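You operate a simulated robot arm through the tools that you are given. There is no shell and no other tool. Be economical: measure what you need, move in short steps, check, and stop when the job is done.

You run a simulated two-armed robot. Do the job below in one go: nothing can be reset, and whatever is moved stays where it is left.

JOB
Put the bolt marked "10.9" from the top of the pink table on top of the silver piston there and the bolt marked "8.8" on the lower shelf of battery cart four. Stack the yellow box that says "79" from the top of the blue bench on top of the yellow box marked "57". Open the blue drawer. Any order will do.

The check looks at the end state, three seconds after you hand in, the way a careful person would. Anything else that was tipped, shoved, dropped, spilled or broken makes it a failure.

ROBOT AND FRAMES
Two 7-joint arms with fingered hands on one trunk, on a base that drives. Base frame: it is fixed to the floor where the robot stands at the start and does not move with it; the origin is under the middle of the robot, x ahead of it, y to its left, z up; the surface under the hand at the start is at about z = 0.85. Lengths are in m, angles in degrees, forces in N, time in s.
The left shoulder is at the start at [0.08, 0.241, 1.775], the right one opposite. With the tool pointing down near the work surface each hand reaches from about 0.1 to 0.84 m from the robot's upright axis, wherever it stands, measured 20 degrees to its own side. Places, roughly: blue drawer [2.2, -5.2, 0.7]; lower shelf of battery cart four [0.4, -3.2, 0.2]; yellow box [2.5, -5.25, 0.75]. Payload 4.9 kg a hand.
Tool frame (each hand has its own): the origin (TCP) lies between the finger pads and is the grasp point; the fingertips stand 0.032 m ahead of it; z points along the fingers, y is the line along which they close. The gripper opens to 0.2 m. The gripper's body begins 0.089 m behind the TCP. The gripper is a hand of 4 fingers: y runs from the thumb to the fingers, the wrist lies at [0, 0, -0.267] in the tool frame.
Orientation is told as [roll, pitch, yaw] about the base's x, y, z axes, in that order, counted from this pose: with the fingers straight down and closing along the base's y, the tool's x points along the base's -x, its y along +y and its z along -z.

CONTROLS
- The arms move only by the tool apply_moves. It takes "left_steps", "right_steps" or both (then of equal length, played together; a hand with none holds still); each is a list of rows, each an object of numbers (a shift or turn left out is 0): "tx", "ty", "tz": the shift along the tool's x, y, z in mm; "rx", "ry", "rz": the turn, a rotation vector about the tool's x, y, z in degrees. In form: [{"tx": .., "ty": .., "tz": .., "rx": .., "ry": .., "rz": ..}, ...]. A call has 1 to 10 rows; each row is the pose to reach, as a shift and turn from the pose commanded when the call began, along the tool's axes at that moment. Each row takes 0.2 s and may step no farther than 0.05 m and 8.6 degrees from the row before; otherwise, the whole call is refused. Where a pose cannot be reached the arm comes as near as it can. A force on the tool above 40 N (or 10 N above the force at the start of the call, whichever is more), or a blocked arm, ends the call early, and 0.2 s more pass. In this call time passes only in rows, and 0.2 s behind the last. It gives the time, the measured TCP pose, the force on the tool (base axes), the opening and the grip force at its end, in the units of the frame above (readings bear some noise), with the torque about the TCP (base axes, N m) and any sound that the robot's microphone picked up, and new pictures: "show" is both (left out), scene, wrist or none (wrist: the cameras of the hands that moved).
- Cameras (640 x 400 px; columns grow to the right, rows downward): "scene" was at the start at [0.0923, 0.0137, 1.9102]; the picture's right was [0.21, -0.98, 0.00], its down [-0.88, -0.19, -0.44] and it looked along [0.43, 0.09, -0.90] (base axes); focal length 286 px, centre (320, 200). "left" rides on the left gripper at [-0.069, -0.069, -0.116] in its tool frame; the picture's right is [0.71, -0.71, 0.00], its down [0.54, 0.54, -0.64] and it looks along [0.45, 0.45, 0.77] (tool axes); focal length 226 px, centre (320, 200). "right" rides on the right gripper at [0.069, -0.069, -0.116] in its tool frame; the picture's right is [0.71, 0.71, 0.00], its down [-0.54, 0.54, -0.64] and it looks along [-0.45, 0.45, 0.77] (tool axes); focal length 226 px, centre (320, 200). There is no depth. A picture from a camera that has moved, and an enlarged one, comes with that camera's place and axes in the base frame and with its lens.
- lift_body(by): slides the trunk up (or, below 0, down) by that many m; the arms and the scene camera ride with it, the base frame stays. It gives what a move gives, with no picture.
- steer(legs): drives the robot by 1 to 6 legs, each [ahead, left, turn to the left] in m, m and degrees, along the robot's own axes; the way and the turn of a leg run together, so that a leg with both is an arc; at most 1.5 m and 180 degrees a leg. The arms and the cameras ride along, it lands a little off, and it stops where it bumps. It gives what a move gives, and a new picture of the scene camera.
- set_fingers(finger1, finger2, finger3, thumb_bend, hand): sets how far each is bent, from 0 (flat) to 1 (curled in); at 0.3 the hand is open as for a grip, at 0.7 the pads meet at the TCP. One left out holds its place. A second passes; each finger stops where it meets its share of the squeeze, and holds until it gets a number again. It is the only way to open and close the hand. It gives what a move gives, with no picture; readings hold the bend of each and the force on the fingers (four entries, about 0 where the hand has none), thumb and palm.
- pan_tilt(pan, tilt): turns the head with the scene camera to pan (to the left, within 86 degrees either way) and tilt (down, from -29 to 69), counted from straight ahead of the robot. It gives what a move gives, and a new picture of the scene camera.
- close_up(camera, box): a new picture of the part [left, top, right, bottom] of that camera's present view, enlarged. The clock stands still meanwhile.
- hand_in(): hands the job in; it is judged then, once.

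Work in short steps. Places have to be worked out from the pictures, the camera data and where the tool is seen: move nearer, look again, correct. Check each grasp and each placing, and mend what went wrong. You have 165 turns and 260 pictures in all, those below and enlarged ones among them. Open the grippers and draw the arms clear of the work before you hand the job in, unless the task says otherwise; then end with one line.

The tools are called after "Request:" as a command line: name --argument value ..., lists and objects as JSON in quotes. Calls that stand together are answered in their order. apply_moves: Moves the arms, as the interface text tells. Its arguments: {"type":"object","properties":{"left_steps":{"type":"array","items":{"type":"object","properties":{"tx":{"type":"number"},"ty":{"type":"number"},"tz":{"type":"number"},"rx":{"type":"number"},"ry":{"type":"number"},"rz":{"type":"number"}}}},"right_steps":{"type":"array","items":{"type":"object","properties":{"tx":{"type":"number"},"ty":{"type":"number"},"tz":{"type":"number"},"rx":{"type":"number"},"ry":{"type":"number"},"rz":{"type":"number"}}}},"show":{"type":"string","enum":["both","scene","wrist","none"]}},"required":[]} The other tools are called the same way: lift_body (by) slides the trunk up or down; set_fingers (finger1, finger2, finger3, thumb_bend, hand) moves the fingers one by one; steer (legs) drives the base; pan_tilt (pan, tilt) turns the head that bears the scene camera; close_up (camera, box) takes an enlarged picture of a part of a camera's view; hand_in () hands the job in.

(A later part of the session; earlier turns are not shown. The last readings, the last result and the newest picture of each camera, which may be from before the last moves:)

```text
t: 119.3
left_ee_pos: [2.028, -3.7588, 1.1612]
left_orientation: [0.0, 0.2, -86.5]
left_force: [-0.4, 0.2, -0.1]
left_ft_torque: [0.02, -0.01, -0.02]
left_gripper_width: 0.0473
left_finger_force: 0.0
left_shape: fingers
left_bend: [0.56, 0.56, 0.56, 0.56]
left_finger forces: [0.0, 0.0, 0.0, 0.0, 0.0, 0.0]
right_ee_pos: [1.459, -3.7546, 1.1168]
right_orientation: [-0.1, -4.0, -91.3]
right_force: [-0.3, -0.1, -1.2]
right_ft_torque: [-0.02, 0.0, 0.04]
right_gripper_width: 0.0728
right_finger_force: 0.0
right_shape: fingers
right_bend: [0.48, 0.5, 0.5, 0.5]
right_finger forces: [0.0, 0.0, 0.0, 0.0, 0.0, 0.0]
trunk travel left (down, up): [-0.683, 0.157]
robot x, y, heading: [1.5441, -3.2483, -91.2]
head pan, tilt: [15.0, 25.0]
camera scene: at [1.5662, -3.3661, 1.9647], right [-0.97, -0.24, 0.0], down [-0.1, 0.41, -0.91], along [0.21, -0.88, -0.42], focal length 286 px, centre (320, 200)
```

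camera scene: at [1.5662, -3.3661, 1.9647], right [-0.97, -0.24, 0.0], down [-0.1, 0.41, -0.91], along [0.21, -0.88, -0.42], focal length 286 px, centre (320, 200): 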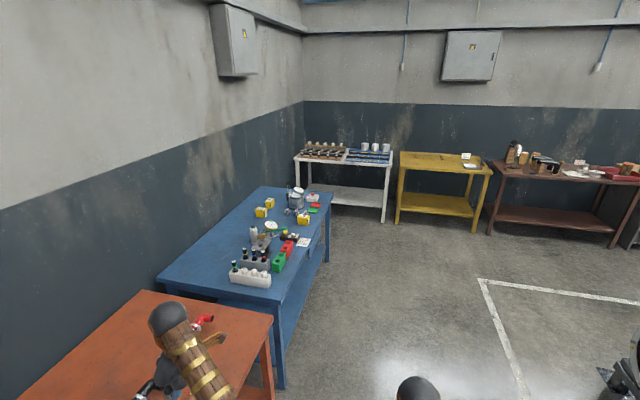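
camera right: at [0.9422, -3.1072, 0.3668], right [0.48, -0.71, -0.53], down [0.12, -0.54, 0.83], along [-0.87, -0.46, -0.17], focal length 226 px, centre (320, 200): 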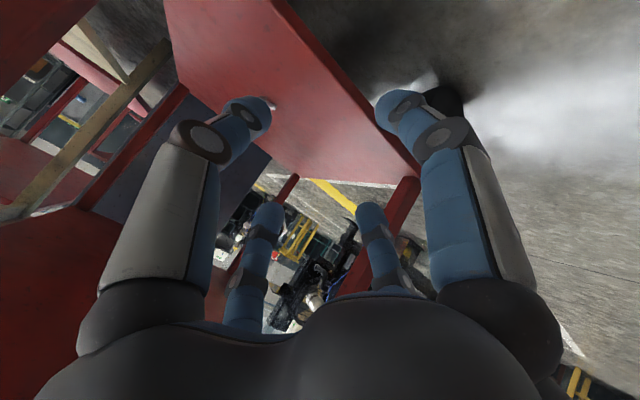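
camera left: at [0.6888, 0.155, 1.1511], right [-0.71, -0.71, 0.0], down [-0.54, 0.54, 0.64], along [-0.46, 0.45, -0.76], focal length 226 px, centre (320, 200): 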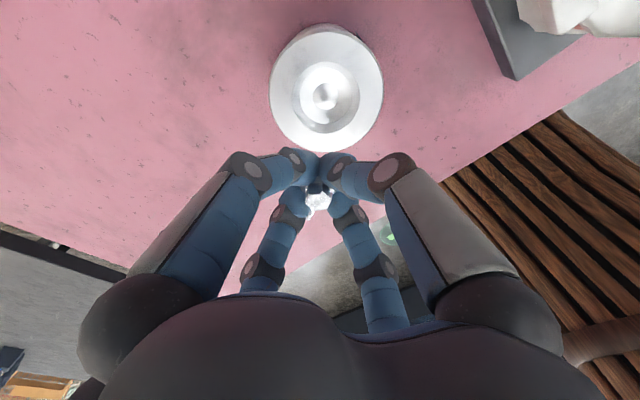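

The left hand hangs over the orange bench, so I first shift right, then drive ahead to y≈−5.2 and turn left to face the blue bench.

Request:
steer --legs '[[0, -0.35, 1.2], [1.0, 0, 0], [0.95, 0, 0], [0, 0, 90]]'

Request:
pan_tilt --pan 0 --tilt 40

```text
t: 134.7
left_ee_pos: [1.6963, -4.6731, 1.1615]
left_orientation: [0.0, 0.1, 5.1]
left_force: [0.9, 0.3, -0.8]
left_ft_torque: [-0.03, -0.03, 0.04]
left_gripper_width: 0.0475
left_finger_force: 0.0
left_shape: fingers
left_bend: [0.56, 0.56, 0.56, 0.56]
left_finger forces: [0.0, 0.0, 0.0, 0.0, 0.0, 0.0]
right_ee_pos: [1.7109, -5.2411, 1.1177]
right_orientation: [-0.1, -4.1, 0.3]
right_force: [0.0, 0.3, -0.3]
right_ft_torque: [0.0, 0.04, 0.0]
right_gripper_width: 0.0726
right_finger_force: 0.0
right_shape: fingers
right_bend: [0.48, 0.5, 0.5, 0.5]
right_finger forces: [0.1, 0.0, 0.0, 0.0, 0.0, 0.0]
trunk travel left (down, up): [-0.683, 0.157]
robot x, y, heading: [1.1963, -5.1735, 0.2]
head pan, tilt: [15.0, 25.0]
camera scene: at [1.3199, -5.1468, 1.9647], right [0.26, -0.96, 0.0], down [-0.41, -0.11, -0.91], along [0.87, 0.24, -0.42], focal length 286 px, centre (320, 200)
```

scene: 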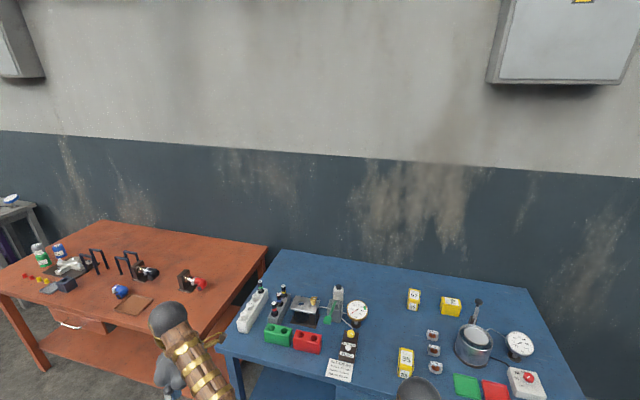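

```text
t: 135.5
left_ee_pos: [1.6965, -4.6727, 1.1613]
left_orientation: [0.0, 0.1, 5.0]
left_force: [0.3, -0.5, 0.0]
left_ft_torque: [-0.01, 0.04, -0.03]
left_gripper_width: 0.0474
left_finger_force: 0.1
left_shape: fingers
left_bend: [0.56, 0.56, 0.56, 0.56]
left_finger forces: [0.1, 0.1, 0.1, 0.0, 0.0, 0.0]
right_ee_pos: [1.7087, -5.242, 1.1163]
right_orientation: [0.0, -4.0, 0.3]
right_force: [-0.6, 0.0, -0.4]
right_ft_torque: [0.01, -0.01, -0.05]
right_gripper_width: 0.0725
right_finger_force: 0.2
right_shape: fingers
right_bend: [0.48, 0.5, 0.5, 0.5]
right_finger forces: [0.1, 0.0, 0.1, 0.1, 0.0, 0.1]
trunk travel left (down, up): [-0.683, 0.157]
robot x, y, heading: [1.1968, -5.1708, 0.1]
head pan, tilt: [0.0, 40.0]
camera scene: at [1.316, -5.1701, 1.9414], right [0.01, -1.0, 0.0], down [-0.64, 0.0, -0.77], along [0.77, 0.0, -0.64], focal length 286 px, centre (320, 200)
```

scene: 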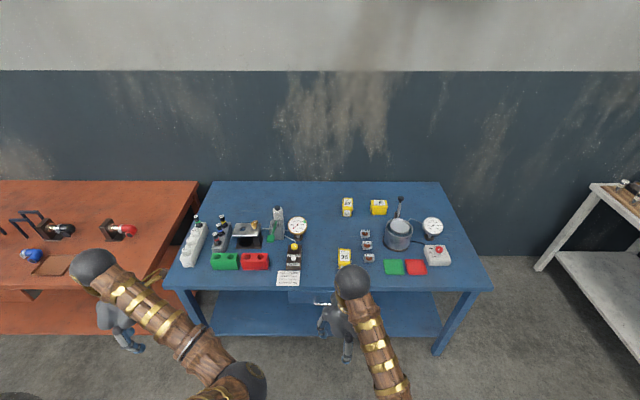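

Three yellow boxes are on the blue bench. I zoom to read their labels and see the drawer.

Request:
close_up --camera "scene" --box '[325, 185, 405, 275]'

Request:
close_up --camera "scene" --box '[160, 170, 500, 360]'

```text
4.44 times, centred on (365, 230) of scene
camera zoom: at [1.316, -5.1701, 1.9414], right [0.01, -1.0, 0.0], down [-0.64, 0.0, -0.77], along [0.77, 0.0, -0.64], focal length 1269 px, centre (120, 67)
```

zoom: 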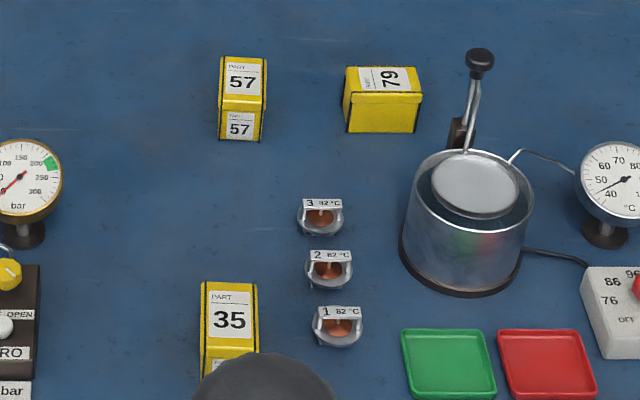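

```text
1.88 times, centred on (330, 265) of scene
camera zoom: at [1.316, -5.1701, 1.9414], right [0.01, -1.0, 0.0], down [-0.64, 0.0, -0.77], along [0.77, 0.0, -0.64], focal length 538 px, centre (301, 78)
```

zoom: 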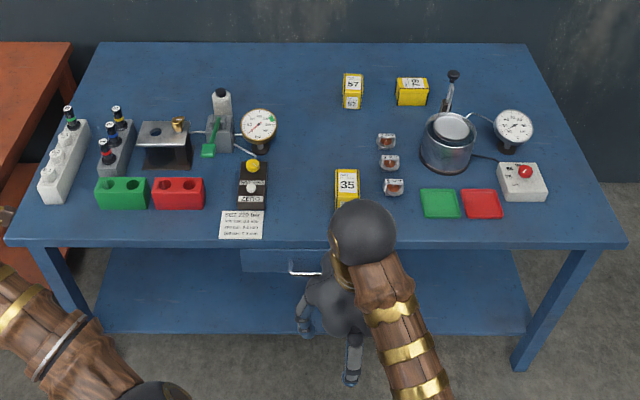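

57 stands at about (2.62, -5.335) lengthwise, 79 at about (2.64, -5.53) crosswise; each is ≈0.10×0.06×0.06. Reaching them needs the robot close and the trunk lower, so first I raise both hands (relative to the trunk).

Request:
apply_moves --left_steps '[{"tx": 12, "tz": -45}, {"tx": 24, "tz": -90}, {"tx": 36, "tz": -135}, {"tx": 48, "tz": -180}, {"tx": 60, "tz": -225}, {"tx": 72, "tz": -270}, {"tx": 84, "tz": -315}, {"tx": 96, "tz": -350}]' --right_steps '[{"tz": -45, "ry": 2}, {"tz": -90, "ry": 4}, {"tz": -135, "ry": 4}, {"tz": -180, "ry": 4}, {"tz": -225, "ry": 4}, {"tz": -270, "ry": 4}, {"tz": -310, "ry": 4}, {"tz": -340, "ry": 4}]' --show "scene"

```text
t: 137.3
left_ee_pos: [1.6018, -4.6811, 1.5104]
left_orientation: [0.0, 0.1, 5.1]
left_force: [-0.3, -0.2, 0.6]
left_ft_torque: [0.06, 0.01, 0.0]
left_gripper_width: 0.0473
left_finger_force: 0.1
left_shape: fingers
left_bend: [0.56, 0.56, 0.56, 0.56]
left_finger forces: [0.0, 0.0, 0.0, 0.0, 0.0, 0.1]
right_ee_pos: [1.7085, -5.2412, 1.1177]
right_orientation: [0.0, -4.1, 0.4]
right_force: [-0.3, -0.6, -0.8]
right_ft_torque: [-0.04, 0.01, 0.02]
right_gripper_width: 0.0728
right_finger_force: 0.1
right_shape: fingers
right_bend: [0.48, 0.5, 0.5, 0.5]
right_finger forces: [0.0, 0.1, 0.0, 0.0, 0.0, 0.1]
right hand out of reach, approached as far as the arm can: row 1, 2, 3, 4, 5, 6, 7, 8
trunk travel left (down, up): [-0.683, 0.157]
robot x, y, heading: [1.1984, -5.1735, 0.3]
head pan, tilt: [0.0, 40.0]
camera scene: at [1.3152, -5.171, 1.9413], right [0.01, -1.0, 0.0], down [-0.64, 0.0, -0.77], along [0.77, 0.0, -0.64], focal length 286 px, centre (320, 200)
```

scene: 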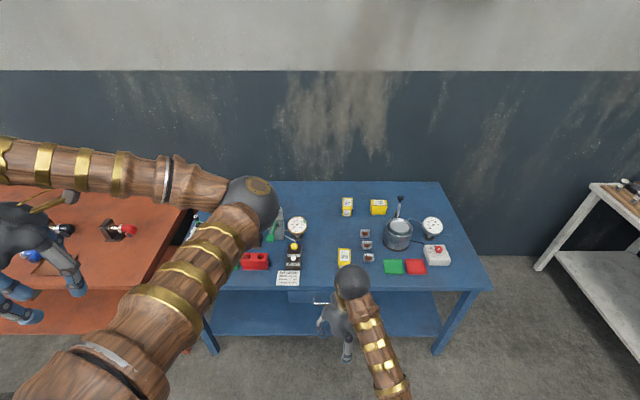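

The right arm is at a joint limit with the hand near the middle. I move it outward to the right to free it.

Request:
apply_moves --right_steps '[{"ty": -45}, {"ty": -90}, {"ty": -135}, {"ty": -180}, {"ty": -220}]' --show "none"

Request:
apply_moves --right_steps '[{"tz": -45, "ry": 2}, {"tz": -90, "ry": 4}, {"tz": -135, "ry": 4}, {"tz": -180, "ry": 4}, {"tz": -225, "ry": 4}]' --show "scene"

```text
t: 138.5
left_ee_pos: [1.6028, -4.6824, 1.5107]
left_orientation: [0.0, 0.1, 5.0]
left_force: [0.3, -0.4, 0.5]
left_ft_torque: [0.05, 0.02, 0.05]
left_gripper_width: 0.0471
left_finger_force: 0.0
left_shape: fingers
left_bend: [0.56, 0.56, 0.56, 0.56]
left_finger forces: [0.1, 0.1, 0.0, 0.0, 0.0, 0.0]
right_ee_pos: [1.7131, -5.4613, 1.1142]
right_orientation: [0.1, -3.9, 0.3]
right_force: [0.0, -0.2, 0.2]
right_ft_torque: [-0.02, 0.01, 0.0]
right_gripper_width: 0.0723
right_finger_force: 0.0
right_shape: fingers
right_bend: [0.48, 0.5, 0.5, 0.5]
right_finger forces: [0.0, 0.0, 0.0, 0.1, 0.0, 0.0]
trunk travel left (down, up): [-0.683, 0.157]
robot x, y, heading: [1.1983, -5.1723, 0.3]
head pan, tilt: [0.0, 40.0]
```

```text
t: 139.7
left_ee_pos: [1.6033, -4.6818, 1.5109]
left_orientation: [0.1, 0.1, 5.1]
left_force: [-0.3, 0.2, -0.6]
left_ft_torque: [0.01, 0.0, 0.01]
left_gripper_width: 0.0474
left_finger_force: 0.0
left_shape: fingers
left_bend: [0.56, 0.56, 0.56, 0.56]
left_finger forces: [0.0, 0.2, 0.1, 0.1, 0.0, 0.0]
right_ee_pos: [1.7151, -5.4615, 1.0917]
right_orientation: [0.0, -0.4, 0.3]
right_force: [0.3, 0.0, 0.4]
right_ft_torque: [0.01, -0.04, 0.02]
right_gripper_width: 0.0727
right_finger_force: 0.0
right_shape: fingers
right_bend: [0.48, 0.5, 0.5, 0.5]
right_finger forces: [0.0, 0.0, 0.0, 0.0, 0.0, 0.1]
right hand out of reach, approached as far as the arm can: row 1, 2, 3, 4, 5
trunk travel left (down, up): [-0.683, 0.157]
robot x, y, heading: [1.1977, -5.1738, 0.3]
head pan, tilt: [0.0, 40.0]
camera scene: at [1.3162, -5.1704, 1.9413], right [0.01, -1.0, 0.0], down [-0.64, 0.0, -0.77], along [0.77, 0.0, -0.64], focal length 286 px, centre (320, 200)
```

scene: 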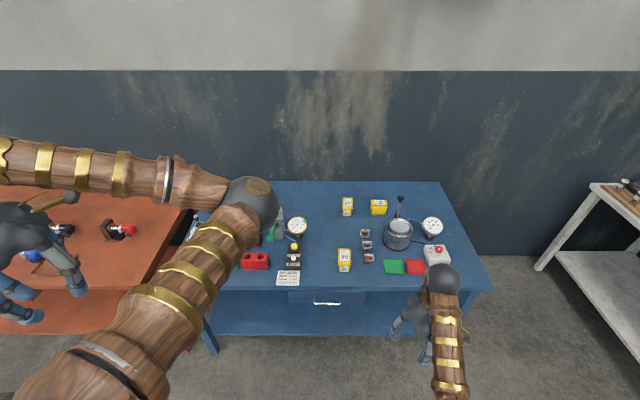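

The drawer front with its silver handle is now visible. To free the right arm I extend it forward (still ahead of the bench) and then raise it.

Request:
apply_moves --right_steps '[{"tx": -40}, {"tx": -80}, {"tx": -120}, {"tx": -150}]' --show "none"

Request:
apply_moves --right_steps '[{"tz": -45}, {"tz": -90}, {"tz": -135}, {"tz": -180}, {"tz": -225}]' --show "scene"

```text
t: 140.7
left_ee_pos: [1.6038, -4.6813, 1.5102]
left_orientation: [0.0, 0.1, 5.0]
left_force: [-0.2, -0.3, 0.0]
left_ft_torque: [-0.01, 0.03, -0.01]
left_gripper_width: 0.0475
left_finger_force: 0.0
left_shape: fingers
left_bend: [0.56, 0.56, 0.56, 0.56]
left_finger forces: [0.0, 0.0, 0.0, 0.0, 0.0, 0.0]
right_ee_pos: [1.8648, -5.4622, 1.0898]
right_orientation: [0.0, 0.1, 0.3]
right_force: [0.8, 1.0, 0.3]
right_ft_torque: [0.01, -0.01, 0.01]
right_gripper_width: 0.0725
right_finger_force: 0.0
right_shape: fingers
right_bend: [0.48, 0.5, 0.5, 0.5]
right_finger forces: [0.0, 0.0, 0.0, 0.0, 0.0, 0.0]
trunk travel left (down, up): [-0.683, 0.157]
robot x, y, heading: [1.2011, -5.1705, 0.2]
head pan, tilt: [0.0, 40.0]
```

```text
t: 141.9
left_ee_pos: [1.6016, -4.6837, 1.5119]
left_orientation: [0.0, 0.0, 5.0]
left_force: [-0.5, -0.4, 0.1]
left_ft_torque: [0.01, 0.0, -0.02]
left_gripper_width: 0.0473
left_finger_force: 0.1
left_shape: fingers
left_bend: [0.56, 0.56, 0.56, 0.56]
left_finger forces: [0.0, 0.0, 0.0, 0.0, 0.0, 0.0]
right_ee_pos: [1.86, -5.4661, 1.3168]
right_orientation: [0.0, 0.1, 0.3]
right_force: [0.1, -0.1, -0.3]
right_ft_torque: [0.02, -0.01, 0.01]
right_gripper_width: 0.0729
right_finger_force: 0.0
right_shape: fingers
right_bend: [0.48, 0.5, 0.5, 0.5]
right_finger forces: [0.0, 0.0, 0.0, 0.0, 0.0, 0.0]
right hand out of reach, approached as far as the arm can: row 1, 2
trunk travel left (down, up): [-0.683, 0.157]
robot x, y, heading: [1.1984, -5.1686, 0.4]
head pan, tilt: [0.0, 40.0]
camera scene: at [1.3138, -5.1731, 1.9414], right [0.0, -1.0, 0.0], down [-0.64, 0.0, -0.77], along [0.77, 0.0, -0.64], focal length 286 px, centre (320, 200)
```

scene: 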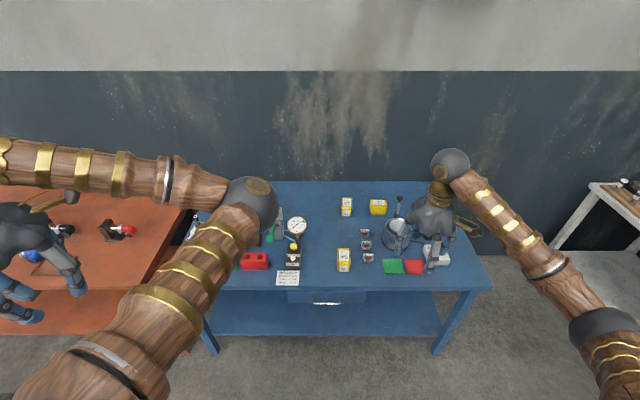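

The right arm is now in a good elbow-out pose. I raise it a bit more and drive 0.5 m ahead toward the bench.

Request:
apply_moves --right_steps '[{"tz": -45}, {"tz": -90}, {"tz": -130}]' --show "none"

Request:
steer --legs '[[0.3, 0, 0], [0.19, 0, 0]]'

```text
t: 142.7
left_ee_pos: [1.603, -4.6797, 1.51]
left_orientation: [0.0, 0.1, 5.0]
left_force: [0.1, 0.5, 0.0]
left_ft_torque: [-0.02, 0.0, 0.03]
left_gripper_width: 0.0474
left_finger_force: 0.0
left_shape: fingers
left_bend: [0.56, 0.56, 0.56, 0.56]
left_finger forces: [0.0, 0.0, 0.0, 0.0, 0.1, 0.0]
right_ee_pos: [1.8616, -5.4613, 1.4462]
right_orientation: [0.0, 0.0, 0.3]
right_force: [0.2, -0.3, -0.2]
right_ft_torque: [-0.02, 0.01, -0.01]
right_gripper_width: 0.0728
right_finger_force: 0.0
right_shape: fingers
right_bend: [0.48, 0.5, 0.5, 0.5]
right_finger forces: [0.0, 0.1, 0.1, 0.1, 0.1, 0.0]
trunk travel left (down, up): [-0.683, 0.157]
robot x, y, heading: [1.1989, -5.172, 0.4]
head pan, tilt: [0.0, 40.0]
```

```text
t: 145.9
left_ee_pos: [2.0927, -4.6788, 1.5126]
left_orientation: [0.0, 0.0, 5.0]
left_force: [-0.4, -1.1, 0.4]
left_ft_torque: [-0.03, -0.03, -0.01]
left_gripper_width: 0.0473
left_finger_force: 0.1
left_shape: fingers
left_bend: [0.56, 0.56, 0.56, 0.56]
left_finger forces: [0.0, 0.0, 0.0, 0.0, 0.0, 0.1]
right_ee_pos: [2.3516, -5.4604, 1.4489]
right_orientation: [0.0, -0.2, 0.2]
right_force: [-0.1, -0.3, -0.4]
right_ft_torque: [0.02, -0.03, 0.02]
right_gripper_width: 0.073
right_finger_force: 0.1
right_shape: fingers
right_bend: [0.48, 0.5, 0.5, 0.5]
right_finger forces: [0.1, 0.0, 0.1, 0.0, 0.1, 0.0]
trunk travel left (down, up): [-0.683, 0.157]
robot x, y, heading: [1.6895, -5.1633, 0.5]
head pan, tilt: [0.0, 40.0]
camera scene: at [1.8041, -5.168, 1.9418], right [0.01, -1.0, 0.0], down [-0.64, 0.0, -0.77], along [0.77, 0.0, -0.64], focal length 286 px, centre (320, 200)
```

scene: 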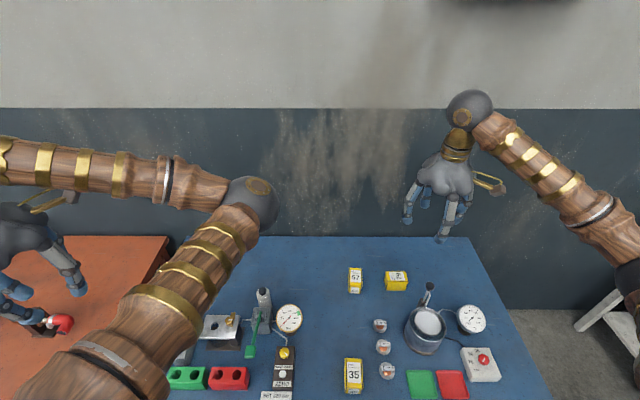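

The robot stands close without bumping. I zoom on the boxes for a second bearing.

Request:
close_up --camera "scene" --box '[335, 255, 445, 325]'

```text
5.71 times, centred on (390, 290) of scene
camera zoom: at [1.8041, -5.168, 1.9418], right [0.01, -1.0, 0.0], down [-0.64, 0.0, -0.77], along [0.77, 0.0, -0.64], focal length 1632 px, centre (-80, -314)
```

zoom: 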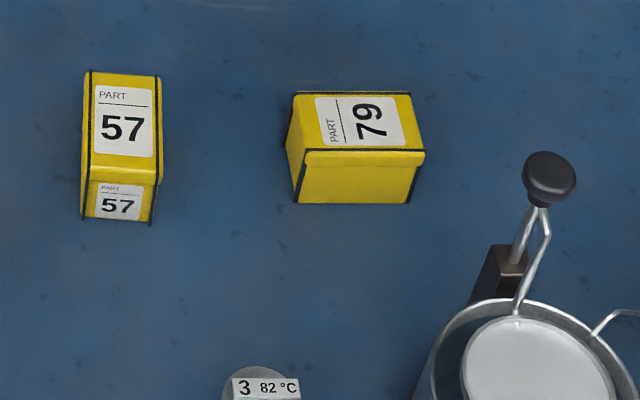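

Triangulating both views: 79's top centre is about (2.546, -5.50, 0.885), 57's about (2.55, -5.32, 0.88), so the bench top is ≈0.83. I lower the trunk 0.2 m, shape the fingers wider and move above 79.

Request:
lift_body --by -0.2

Request:
set_fingers --hand "right" --finger1 0.42 --finger2 0.38 --finger3 0.42 --thumb_bend 0.38

Request:
apply_moves --right_steps '[{"tx": -40, "ty": -8, "tz": 15}, {"tx": -80, "ty": -16, "tz": 30}, {"tx": -120, "ty": -24, "tz": 45}, {"tx": -160, "ty": -32, "tz": 60}, {"tx": -194, "ty": -40, "tz": 80}]'

```text
t: 148.1
left_ee_pos: [2.097, -4.679, 1.3103]
left_orientation: [0.1, 0.2, 5.0]
left_force: [0.4, -0.9, 0.3]
left_ft_torque: [0.0, -0.02, 0.02]
left_gripper_width: 0.0476
left_finger_force: 0.1
left_shape: fingers
left_bend: [0.56, 0.56, 0.56, 0.56]
left_finger forces: [0.1, 0.0, 0.1, 0.0, 0.0, 0.0]
right_ee_pos: [2.3562, -5.4593, 1.2471]
right_orientation: [0.0, 0.0, 0.2]
right_force: [0.1, 0.3, 1.0]
right_ft_torque: [-0.01, 0.02, 0.0]
right_gripper_width: 0.0732
right_finger_force: 0.1
right_shape: fingers
right_bend: [0.48, 0.5, 0.5, 0.5]
right_finger forces: [0.0, 0.0, 0.1, 0.0, 0.0, 0.0]
trunk travel left (down, up): [-0.483, 0.357]
robot x, y, heading: [1.6897, -5.1658, 0.2]
head pan, tilt: [0.0, 40.0]
```

```text
t: 149.1
left_ee_pos: [2.0961, -4.6795, 1.3111]
left_orientation: [0.0, 0.0, 5.0]
left_force: [1.1, 0.4, 0.3]
left_ft_torque: [-0.01, 0.0, 0.06]
left_gripper_width: 0.0474
left_finger_force: 0.0
left_shape: fingers
left_bend: [0.56, 0.56, 0.56, 0.56]
left_finger forces: [0.0, 0.1, 0.1, 0.0, 0.0, 0.0]
right_ee_pos: [2.3547, -5.4603, 1.2468]
right_orientation: [-0.1, -0.1, 0.1]
right_force: [-0.4, 0.5, 0.0]
right_ft_torque: [0.01, -0.01, 0.0]
right_gripper_width: 0.1053
right_finger_force: 0.1
right_shape: fingers
right_bend: [0.42, 0.38, 0.42, 0.38]
right_finger forces: [0.1, 0.0, 0.0, 0.0, 0.0, 0.0]
trunk travel left (down, up): [-0.483, 0.357]
robot x, y, heading: [1.6921, -5.1677, 0.4]
head pan, tilt: [0.0, 40.0]
```

```text
t: 150.2
left_ee_pos: [2.0982, -4.679, 1.3093]
left_orientation: [0.1, 0.0, 5.1]
left_force: [0.0, 0.3, 0.6]
left_ft_torque: [-0.03, 0.07, 0.03]
left_gripper_width: 0.0474
left_finger_force: 0.0
left_shape: fingers
left_bend: [0.56, 0.56, 0.56, 0.56]
left_finger forces: [0.1, 0.1, 0.1, 0.1, 0.0, 0.0]
right_ee_pos: [2.5523, -5.4979, 1.1639]
right_orientation: [0.0, 0.0, 0.4]
right_force: [0.0, 0.1, 0.4]
right_ft_torque: [0.04, 0.05, 0.0]
right_gripper_width: 0.1055
right_finger_force: 0.0
right_shape: fingers
right_bend: [0.42, 0.38, 0.42, 0.38]
right_finger forces: [0.0, 0.1, 0.0, 0.0, 0.0, 0.0]
trunk travel left (down, up): [-0.483, 0.357]
robot x, y, heading: [1.6928, -5.1699, 0.5]
head pan, tilt: [0.0, 40.0]
camera scene: at [1.8124, -5.1672, 1.7411], right [0.0, -1.0, 0.0], down [-0.64, 0.0, -0.76], along [0.76, 0.0, -0.64], focal length 286 px, centre (320, 200)
camera right: at [2.4825, -5.5676, 1.2814], right [-0.71, 0.7, 0.0], down [0.54, 0.54, 0.64], along [0.45, 0.46, -0.77], focal length 226 px, centre (320, 200)
```

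scene: 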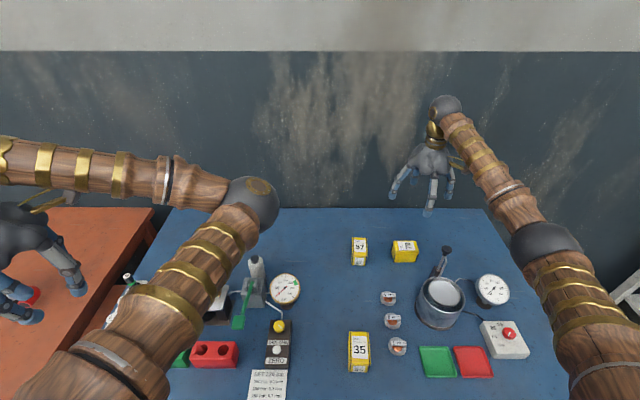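
right: 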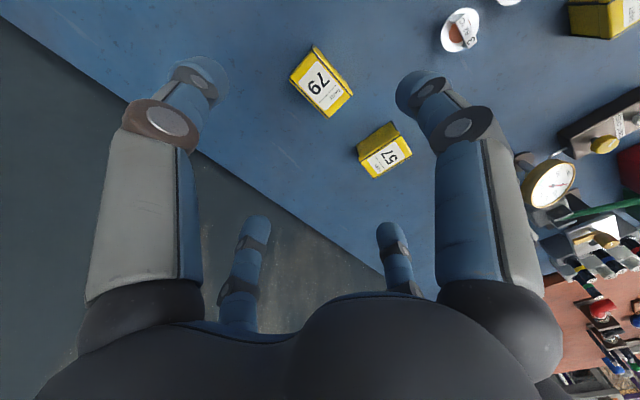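

The wrist view agrees: 79's top is at (2.543, -5.502, 0.885). I centre and descend to z≈0.96 and look.

Request:
apply_moves --right_steps '[{"tx": 9, "ty": -3, "tz": 50}, {"tx": 9, "ty": -3, "tz": 100}, {"tx": 9, "ty": -3, "tz": 150}, {"tx": 9, "ty": -3, "tz": 195}]'

Request:
close_up --camera "scene" --box '[340, 150, 480, 280]'

```text
refused: row 1 steps farther than a row can; nothing moved
```

```text
3.08 times, centred on (410, 215) of scene
camera zoom: at [1.8124, -5.1672, 1.7411], right [0.0, -1.0, 0.0], down [-0.64, 0.0, -0.76], along [0.76, 0.0, -0.64], focal length 879 px, centre (43, 154)
```

zoom: 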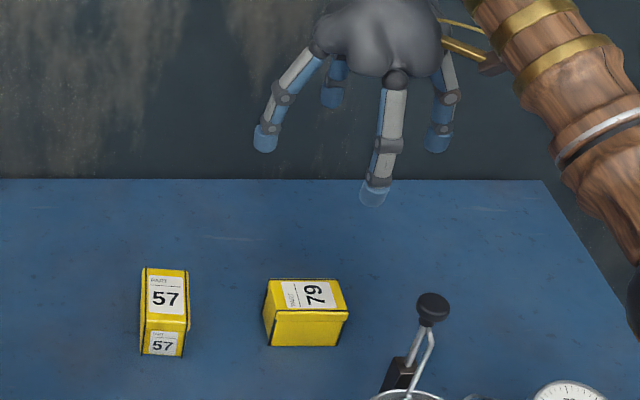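

The first row was a bit too long; I split it finer.

Request:
apply_moves --right_steps '[{"tx": 9, "ty": -3, "tz": 35}, {"tx": 9, "ty": -3, "tz": 75}, {"tx": 9, "ty": -3, "tz": 115}, {"tx": 9, "ty": -3, "tz": 155}, {"tx": 9, "ty": -3, "tz": 190}]'

Request:
close_up --camera "right" --box '[180, 40, 460, 240]'

```text
t: 151.4
left_ee_pos: [2.0993, -4.6797, 1.3097]
left_orientation: [0.0, 0.1, 4.9]
left_force: [0.8, -0.2, -0.3]
left_ft_torque: [0.02, 0.01, 0.0]
left_gripper_width: 0.0474
left_finger_force: 0.0
left_shape: fingers
left_bend: [0.56, 0.56, 0.56, 0.56]
left_finger forces: [0.0, 0.0, 0.0, 0.0, 0.1, 0.1]
right_ee_pos: [2.5424, -5.5018, 0.9753]
right_orientation: [0.1, -0.1, 0.2]
right_force: [0.8, 0.5, 0.7]
right_ft_torque: [-0.01, 0.0, 0.02]
right_gripper_width: 0.1053
right_finger_force: 0.0
right_shape: fingers
right_bend: [0.42, 0.38, 0.42, 0.38]
right_finger forces: [0.0, 0.0, 0.0, 0.0, 0.1, 0.0]
trunk travel left (down, up): [-0.483, 0.357]
robot x, y, heading: [1.6908, -5.1721, 0.2]
head pan, tilt: [0.0, 40.0]
camera scene: at [1.8114, -5.1678, 1.7413], right [0.01, -1.0, 0.0], down [-0.64, 0.0, -0.77], along [0.77, 0.0, -0.64], focal length 286 px, centre (320, 200)
camera right: at [2.473, -5.5713, 1.0922], right [-0.71, 0.7, 0.0], down [0.54, 0.54, 0.64], along [0.45, 0.46, -0.77], focal length 226 px, centre (320, 200)
```

scene: 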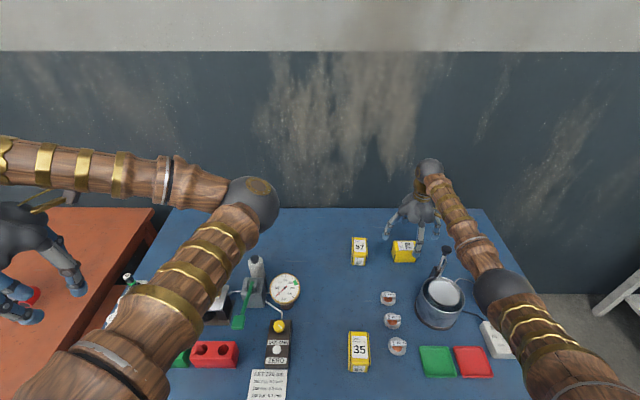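
right: 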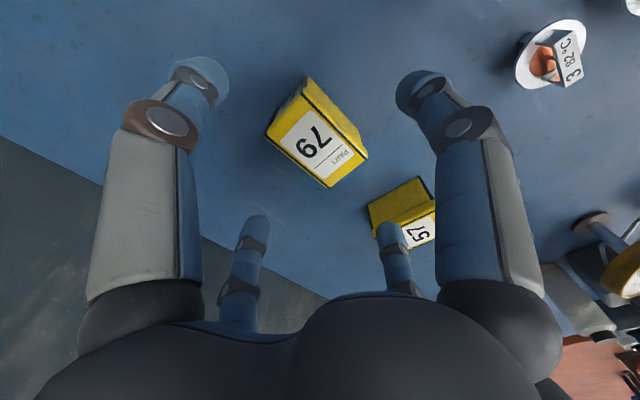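

```text
2.00 times, centred on (320, 140) of right
camera zoom: at [2.473, -5.5713, 1.0922], right [-0.71, 0.7, 0.0], down [0.54, 0.54, 0.64], along [0.45, 0.46, -0.77], focal length 452 px, centre (320, 320)
```

zoom: 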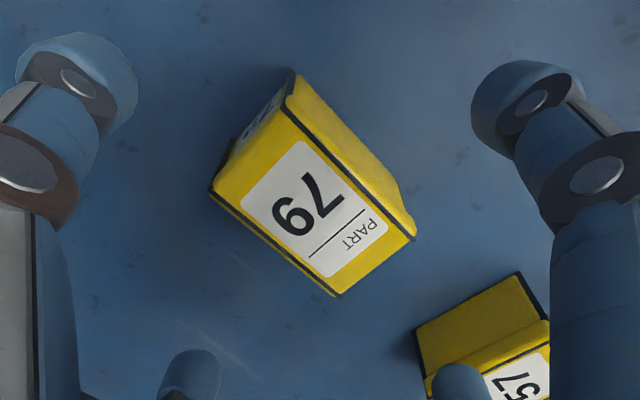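

79's top measures 0.09 (y) × 0.053 (x), centred at (2.548, -5.497), square to the hand. I correct 5 mm and descend to TCP z≈0.885.

Request:
apply_moves --right_steps '[{"tx": -5.5, "ty": 4.5, "tz": 30}, {"tx": -5.5, "ty": 4.5, "tz": 60}, {"tx": -5.5, "ty": 4.5, "tz": 80}, {"tx": -5.5, "ty": 4.5, "tz": 90}]' --show "wrist"

Request:
close_up --camera "scene" --box '[340, 180, 480, 290]'

```text
t: 152.4
left_ee_pos: [2.0968, -4.6785, 1.311]
left_orientation: [0.0, 0.1, 4.9]
left_force: [-0.3, 0.1, -0.2]
left_ft_torque: [-0.03, -0.03, -0.01]
left_gripper_width: 0.0476
left_finger_force: 0.0
left_shape: fingers
left_bend: [0.56, 0.56, 0.56, 0.56]
left_finger forces: [0.1, 0.0, 0.0, 0.0, 0.0, 0.0]
right_ee_pos: [2.5467, -5.4983, 0.885]
right_orientation: [-0.1, 0.0, 0.2]
right_force: [0.9, 1.0, -0.3]
right_ft_torque: [-0.03, 0.02, -0.01]
right_gripper_width: 0.1053
right_finger_force: 0.0
right_shape: fingers
right_bend: [0.42, 0.38, 0.42, 0.38]
right_finger forces: [0.1, 0.1, 0.1, 0.0, 0.1, 0.1]
trunk travel left (down, up): [-0.483, 0.357]
robot x, y, heading: [1.6947, -5.1634, 0.3]
head pan, tilt: [0.0, 40.0]
camera right: at [2.4767, -5.5675, 1.0034], right [-0.71, 0.7, 0.0], down [0.54, 0.54, 0.64], along [0.45, 0.46, -0.77], focal length 226 px, centre (320, 200)
```

right: 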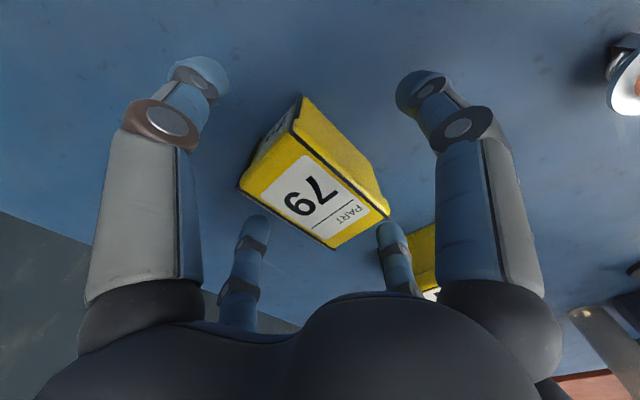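

```text
3.64 times, centred on (410, 235) of scene
camera zoom: at [1.8103, -5.1677, 1.7413], right [0.01, -1.0, 0.0], down [-0.64, 0.0, -0.77], along [0.77, 0.0, -0.64], focal length 1038 px, centre (-7, 73)
```

zoom: 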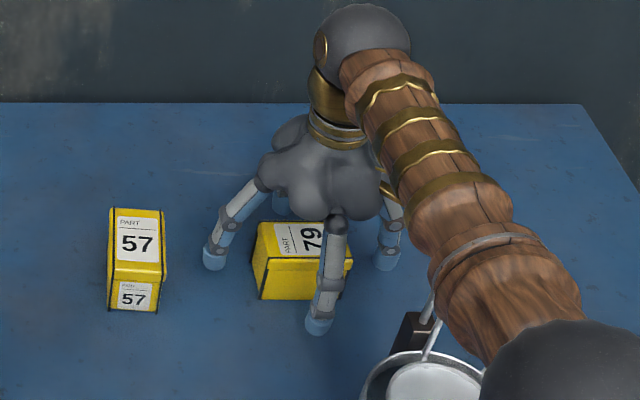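

The fingers straddle the box properly. I close the pair across its short side first, then the other pair.

Request:
set_fingers --hand "right" --finger1 0.5 --finger2 0.44 --finger3 0.5 --thumb_bend 0.44

Request:
set_fingers --hand "right" --finger1 0.58 --finger2 0.5 --finger3 0.58 --thumb_bend 0.5

Request:
close_up --camera "right" --box '[180, 60, 460, 260]'

```text
t: 153.4
left_ee_pos: [2.0959, -4.6785, 1.3113]
left_orientation: [0.0, 0.1, 5.1]
left_force: [-0.8, -0.2, -0.7]
left_ft_torque: [0.03, -0.07, -0.01]
left_gripper_width: 0.0471
left_finger_force: 0.1
left_shape: fingers
left_bend: [0.56, 0.56, 0.56, 0.56]
left_finger forces: [0.0, 0.0, 0.1, 0.0, 0.0, 0.0]
right_ee_pos: [2.5468, -5.498, 0.8874]
right_orientation: [0.0, 0.0, 0.3]
right_force: [0.0, -0.4, -0.3]
right_ft_torque: [0.0, 0.0, 0.01]
right_gripper_width: 0.0812
right_finger_force: 0.1
right_shape: fingers
right_bend: [0.5, 0.44, 0.5, 0.44]
right_finger forces: [0.0, 0.1, 0.0, 0.1, 0.1, 0.1]
trunk travel left (down, up): [-0.483, 0.357]
robot x, y, heading: [1.6923, -5.1671, 0.5]
head pan, tilt: [0.0, 40.0]
```

```text
t: 154.4
left_ee_pos: [2.0969, -4.6787, 1.3113]
left_orientation: [0.0, 0.1, 5.1]
left_force: [0.6, 0.2, -0.2]
left_ft_torque: [-0.01, 0.0, 0.0]
left_gripper_width: 0.0475
left_finger_force: 0.1
left_shape: fingers
left_bend: [0.56, 0.56, 0.56, 0.56]
left_finger forces: [0.0, 0.0, 0.0, 0.0, 0.0, 0.0]
right_ee_pos: [2.5454, -5.4978, 0.886]
right_orientation: [0.1, 0.0, 0.2]
right_force: [0.7, -0.6, -0.6]
right_ft_torque: [-0.01, 0.0, 0.04]
right_gripper_width: 0.0581
right_finger_force: 0.1
right_shape: fingers
right_bend: [0.57, 0.5, 0.57, 0.5]
right_finger forces: [0.0, 0.0, 0.0, 0.1, 0.1, 0.0]
trunk travel left (down, up): [-0.483, 0.357]
robot x, y, heading: [1.6941, -5.1693, 0.2]
head pan, tilt: [0.0, 40.0]
```

```text
2.00 times, centred on (320, 160) of right
camera zoom: at [2.4767, -5.5675, 1.0038], right [-0.71, 0.7, 0.0], down [0.54, 0.54, 0.64], along [0.45, 0.46, -0.77], focal length 452 px, centre (320, 280)
```

zoom: 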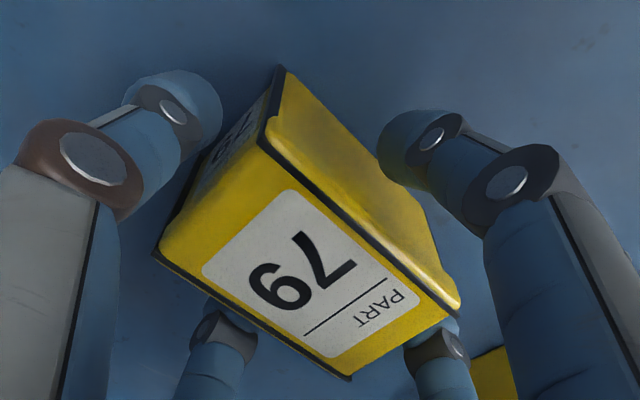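

Near contact but no force yet; I close further.

Request:
set_fingers --hand "right" --finger1 0.66 --finger2 0.56 --finger3 0.66 --thumb_bend 0.56

Request:
close_up --camera "right" --box '[180, 60, 460, 260]'

```text
t: 155.4
left_ee_pos: [2.0953, -4.679, 1.3119]
left_orientation: [-0.1, 0.1, 5.0]
left_force: [0.3, 0.2, -0.8]
left_ft_torque: [0.01, -0.01, -0.02]
left_gripper_width: 0.0473
left_finger_force: 0.1
left_shape: fingers
left_bend: [0.56, 0.56, 0.56, 0.56]
left_finger forces: [0.1, 0.1, 0.0, 0.1, 0.0, 0.0]
right_ee_pos: [2.5463, -5.4987, 0.8864]
right_orientation: [0.0, -0.1, 0.1]
right_force: [0.6, -2.5, 2.2]
right_ft_torque: [-0.12, 0.01, 0.04]
right_gripper_width: 0.0493
right_finger_force: 13.1
right_shape: fingers
right_bend: [0.6, 0.53, 0.59, 0.53]
right_finger forces: [7.9, 3.7, 8.0, 0.0, 6.5, 0.0]
trunk travel left (down, up): [-0.483, 0.357]
robot x, y, heading: [1.6923, -5.1706, 0.6]
head pan, tilt: [0.0, 40.0]
```

```text
2.00 times, centred on (320, 160) of right
camera zoom: at [2.4766, -5.5678, 1.0041], right [-0.71, 0.7, 0.0], down [0.54, 0.54, 0.64], along [0.45, 0.46, -0.77], focal length 452 px, centre (320, 280)
```

zoom: 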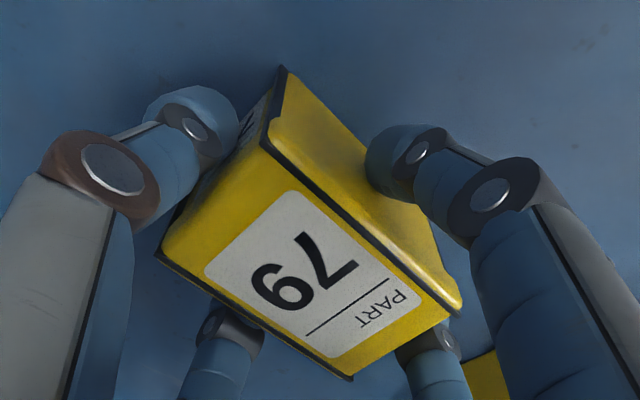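

All four fingers hold the box. I squeeze more and lift 30 mm to test.

Request:
set_fingers --hand "right" --finger1 0.74 --finger2 0.62 --finger3 0.74 --thumb_bend 0.62

Request:
apply_moves --right_steps '[{"tz": -10}, {"tz": -30}]' --show "none"

Request:
close_up --camera "scene" --box '[340, 170, 480, 290]'

Request:
close_up --camera "right" --box '[180, 60, 460, 260]'

```text
t: 156.4
left_ee_pos: [2.0968, -4.6779, 1.3103]
left_orientation: [-0.1, 0.0, 5.0]
left_force: [0.4, 0.2, -0.2]
left_ft_torque: [0.0, 0.02, 0.0]
left_gripper_width: 0.0475
left_finger_force: 0.1
left_shape: fingers
left_bend: [0.56, 0.56, 0.56, 0.56]
left_finger forces: [0.0, 0.0, 0.0, 0.0, 0.1, 0.1]
right_ee_pos: [2.5466, -5.4987, 0.886]
right_orientation: [-0.1, -0.2, 0.2]
right_force: [1.1, -1.3, 4.4]
right_ft_torque: [-0.09, -0.03, 0.03]
right_gripper_width: 0.0487
right_finger_force: 20.4
right_shape: fingers
right_bend: [0.6, 0.53, 0.59, 0.56]
right_finger forces: [7.7, 9.3, 8.1, 0.0, 15.6, 0.1]
trunk travel left (down, up): [-0.483, 0.357]
robot x, y, heading: [1.695, -5.1659, 0.2]
head pan, tilt: [0.0, 40.0]
```

```text
t: 157.1
left_ee_pos: [2.0977, -4.6798, 1.31]
left_orientation: [0.0, 0.0, 5.0]
left_force: [0.3, 0.1, -0.5]
left_ft_torque: [0.03, 0.0, 0.0]
left_gripper_width: 0.0476
left_finger_force: 0.1
left_shape: fingers
left_bend: [0.56, 0.56, 0.56, 0.56]
left_finger forces: [0.1, 0.0, 0.0, 0.1, 0.0, 0.0]
right_ee_pos: [2.5454, -5.4975, 0.915]
right_orientation: [0.0, 0.0, 0.3]
right_force: [0.2, 0.4, -4.4]
right_ft_torque: [0.01, 0.04, 0.01]
right_gripper_width: 0.0486
right_finger_force: 19.8
right_shape: fingers
right_bend: [0.6, 0.53, 0.59, 0.56]
right_finger forces: [7.6, 9.5, 7.6, 0.1, 14.4, 0.0]
trunk travel left (down, up): [-0.483, 0.357]
robot x, y, heading: [1.6925, -5.1705, 0.2]
head pan, tilt: [0.0, 40.0]
```

```text
3.33 times, centred on (410, 230) of scene
camera zoom: at [1.8095, -5.1679, 1.7413], right [0.01, -1.0, 0.0], down [-0.64, 0.0, -0.77], along [0.77, 0.0, -0.64], focal length 952 px, centre (20, 100)
```

zoom: 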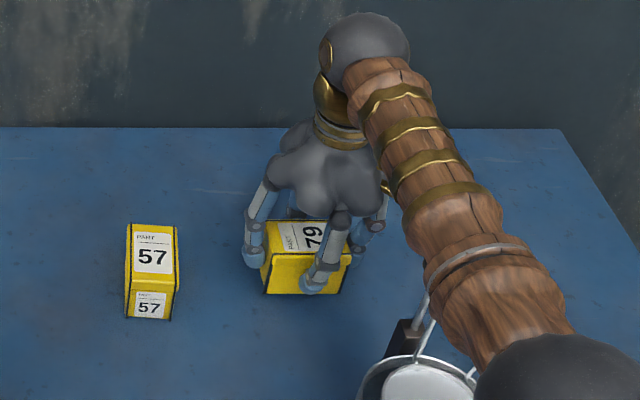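

```text
2.00 times, centred on (320, 160) of right
camera zoom: at [2.4764, -5.5668, 1.0324], right [-0.71, 0.7, 0.0], down [0.54, 0.54, 0.64], along [0.45, 0.46, -0.77], focal length 452 px, centre (320, 280)
```

zoom: 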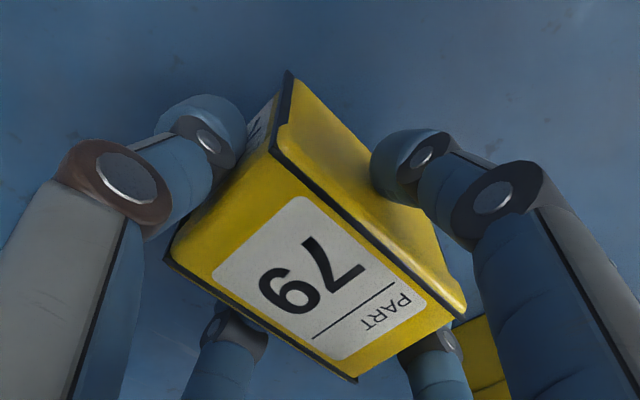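

The box came up (≈4.5 N) and is held straight; fingertips are ≈1 cm above its bottom. 57's top centre, refined by three views, is (2.549, -5.320, 0.88). I raise to z≈0.985 and move over it.

Request:
apply_moves --right_steps '[{"tz": -35}, {"tz": -70}, {"tx": -1, "ty": 40, "tz": -70}, {"tx": -2, "ty": 80, "tz": -70}, {"tx": -3, "ty": 120, "tz": -70}, {"tx": -3, "ty": 150, "tz": -70}, {"tx": -3, "ty": 178, "tz": -70}]'

Request:
close_up --camera "scene" --box '[300, 170, 440, 290]'

Request:
close_up --camera "right" --box '[180, 60, 460, 260]'

```text
t: 158.7
left_ee_pos: [2.0967, -4.6781, 1.3098]
left_orientation: [-0.1, 0.1, 5.0]
left_force: [-0.7, 0.4, 0.1]
left_ft_torque: [-0.01, 0.03, -0.04]
left_gripper_width: 0.0473
left_finger_force: 0.2
left_shape: fingers
left_bend: [0.56, 0.56, 0.56, 0.56]
left_finger forces: [0.1, 0.0, 0.0, 0.0, 0.0, 0.0]
right_ee_pos: [2.5491, -5.318, 0.9862]
right_orientation: [0.0, 0.0, 0.2]
right_force: [0.6, 1.1, -4.1]
right_ft_torque: [0.01, 0.02, 0.01]
right_gripper_width: 0.0484
right_finger_force: 19.0
right_shape: fingers
right_bend: [0.6, 0.53, 0.59, 0.56]
right_finger forces: [7.4, 9.5, 7.6, 0.0, 14.3, 0.0]
trunk travel left (down, up): [-0.483, 0.357]
robot x, y, heading: [1.6904, -5.1679, 0.0]
head pan, tilt: [0.0, 40.0]
camera scene: at [1.8109, -5.1663, 1.7412], right [0.01, -1.0, 0.0], down [-0.64, 0.0, -0.77], along [0.77, 0.0, -0.64], focal length 286 px, centre (320, 200)
camera right: at [2.4789, -5.3875, 1.1025], right [-0.71, 0.7, 0.0], down [0.54, 0.54, 0.64], along [0.45, 0.46, -0.77], focal length 226 px, centre (320, 200)
```

scene: 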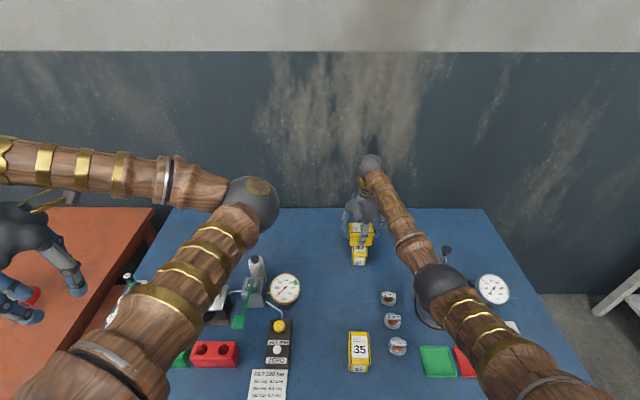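
right: 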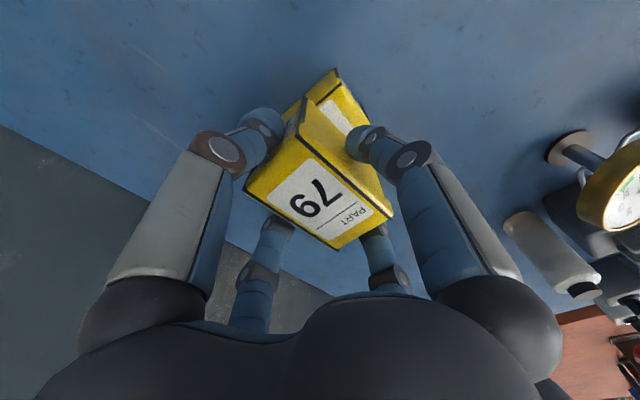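

```text
3.33 times, centred on (370, 230) of scene
camera zoom: at [1.8109, -5.1663, 1.7412], right [0.01, -1.0, 0.0], down [-0.64, 0.0, -0.77], along [0.77, 0.0, -0.64], focal length 952 px, centre (153, 100)
```

zoom: 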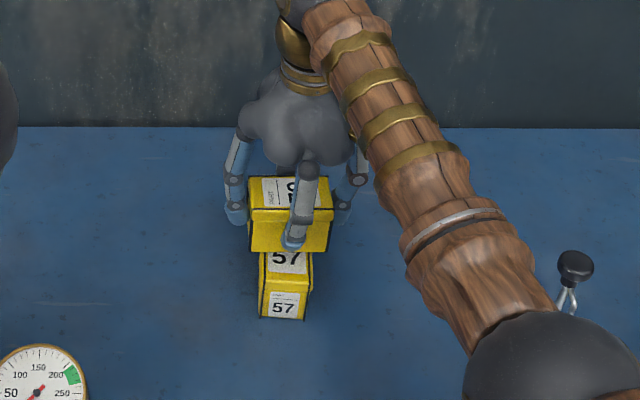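

```text
2.00 times, centred on (320, 160) of right
camera zoom: at [2.4789, -5.3875, 1.1025], right [-0.71, 0.7, 0.0], down [0.54, 0.54, 0.64], along [0.45, 0.46, -0.77], focal length 452 px, centre (320, 280)
```

zoom: 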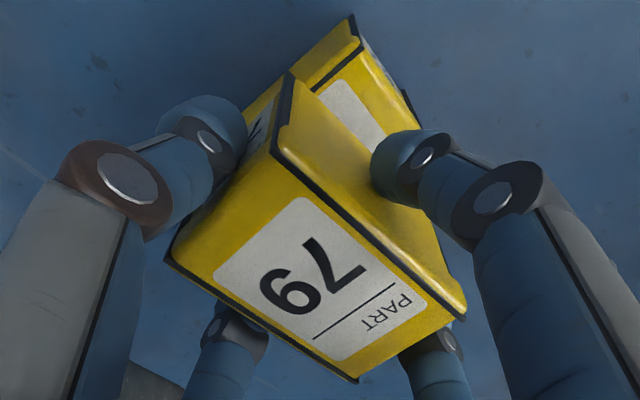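

79 is centred over 57 in both views. I lower gently until contact, expected near TCP z≈0.935.

Request:
apply_moves --right_steps '[{"tx": -2, "tz": 20}, {"tx": -2, "tz": 35}]' --show "none"

Request:
apply_moves --right_steps '[{"tz": 5}]' --show "none"

Request:
apply_moves --right_steps '[{"tz": 4}]' --show "none"

Request:
close_up --camera "scene" --box '[320, 190, 420, 280]'

```text
t: 159.2
left_ee_pos: [2.0931, -4.6782, 1.311]
left_orientation: [-0.1, -0.1, 5.1]
left_force: [-0.6, 0.6, -0.1]
left_ft_torque: [-0.03, -0.06, -0.01]
left_gripper_width: 0.0474
left_finger_force: 0.0
left_shape: fingers
left_bend: [0.56, 0.56, 0.56, 0.56]
left_finger forces: [0.1, 0.0, 0.0, 0.0, 0.0, 0.1]
right_ee_pos: [2.5497, -5.3193, 0.9564]
right_orientation: [0.0, -0.5, 0.2]
right_force: [4.4, -2.8, 12.4]
right_ft_torque: [-0.09, -0.17, 0.05]
right_gripper_width: 0.048
right_finger_force: 21.9
right_shape: fingers
right_bend: [0.6, 0.53, 0.59, 0.56]
right_finger forces: [8.2, 9.4, 9.9, 0.1, 16.5, 0.1]
trunk travel left (down, up): [-0.483, 0.357]
robot x, y, heading: [1.6952, -5.1655, 0.3]
head pan, tilt: [0.0, 40.0]
```

```text
t: 159.7
left_ee_pos: [2.0933, -4.6781, 1.3122]
left_orientation: [-0.1, -0.1, 5.0]
left_force: [-0.2, 0.1, 0.0]
left_ft_torque: [-0.02, -0.01, 0.0]
left_gripper_width: 0.0472
left_finger_force: 0.0
left_shape: fingers
left_bend: [0.56, 0.56, 0.56, 0.56]
left_finger forces: [0.1, 0.0, 0.0, 0.0, 0.0, 0.1]
right_ee_pos: [2.5488, -5.3195, 0.9535]
right_orientation: [0.0, -0.7, 0.3]
right_force: [4.6, -5.1, 37.2]
right_ft_torque: [-0.28, -0.25, 0.17]
right_gripper_width: 0.0478
right_finger_force: 24.8
right_shape: fingers
right_bend: [0.6, 0.53, 0.59, 0.56]
right_finger forces: [10.6, 10.0, 11.8, 0.0, 17.8, 0.1]
trunk travel left (down, up): [-0.483, 0.357]
robot x, y, heading: [1.691, -5.1688, 0.2]
head pan, tilt: [0.0, 40.0]
```

```text
t: 160.1
left_ee_pos: [2.0945, -4.6801, 1.3101]
left_orientation: [0.1, 0.0, 5.1]
left_force: [-0.1, 0.2, 0.9]
left_ft_torque: [0.0, 0.0, -0.03]
left_gripper_width: 0.0474
left_finger_force: 0.1
left_shape: fingers
left_bend: [0.56, 0.56, 0.56, 0.56]
left_finger forces: [0.0, 0.1, 0.0, 0.1, 0.0, 0.0]
right_ee_pos: [2.5504, -5.3188, 0.9433]
right_orientation: [0.0, -0.1, 0.2]
right_force: [2.9, -2.9, 21.4]
right_ft_torque: [-0.22, -0.19, 0.0]
right_gripper_width: 0.0454
right_finger_force: 22.4
right_shape: fingers
right_bend: [0.6, 0.53, 0.58, 0.56]
right_finger forces: [8.4, 10.3, 11.0, 0.0, 15.1, 0.0]
trunk travel left (down, up): [-0.483, 0.357]
robot x, y, heading: [1.695, -5.1695, 0.4]
head pan, tilt: [0.0, 40.0]
```

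```text
4.44 times, centred on (370, 235) of scene
camera zoom: at [1.8077, -5.1679, 1.7414], right [0.01, -1.0, 0.0], down [-0.64, 0.0, -0.77], along [0.77, 0.0, -0.64], focal length 1269 px, centre (98, 44)
```

zoom: 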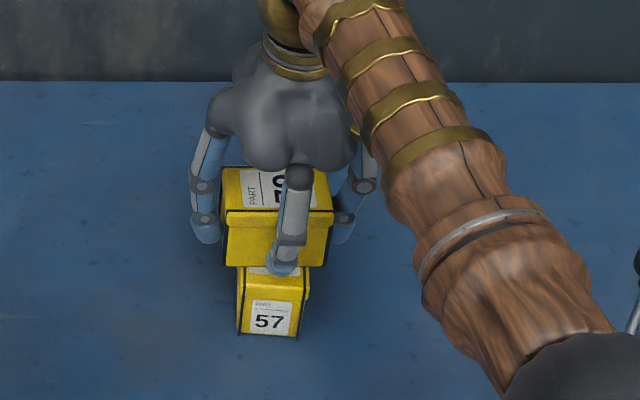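

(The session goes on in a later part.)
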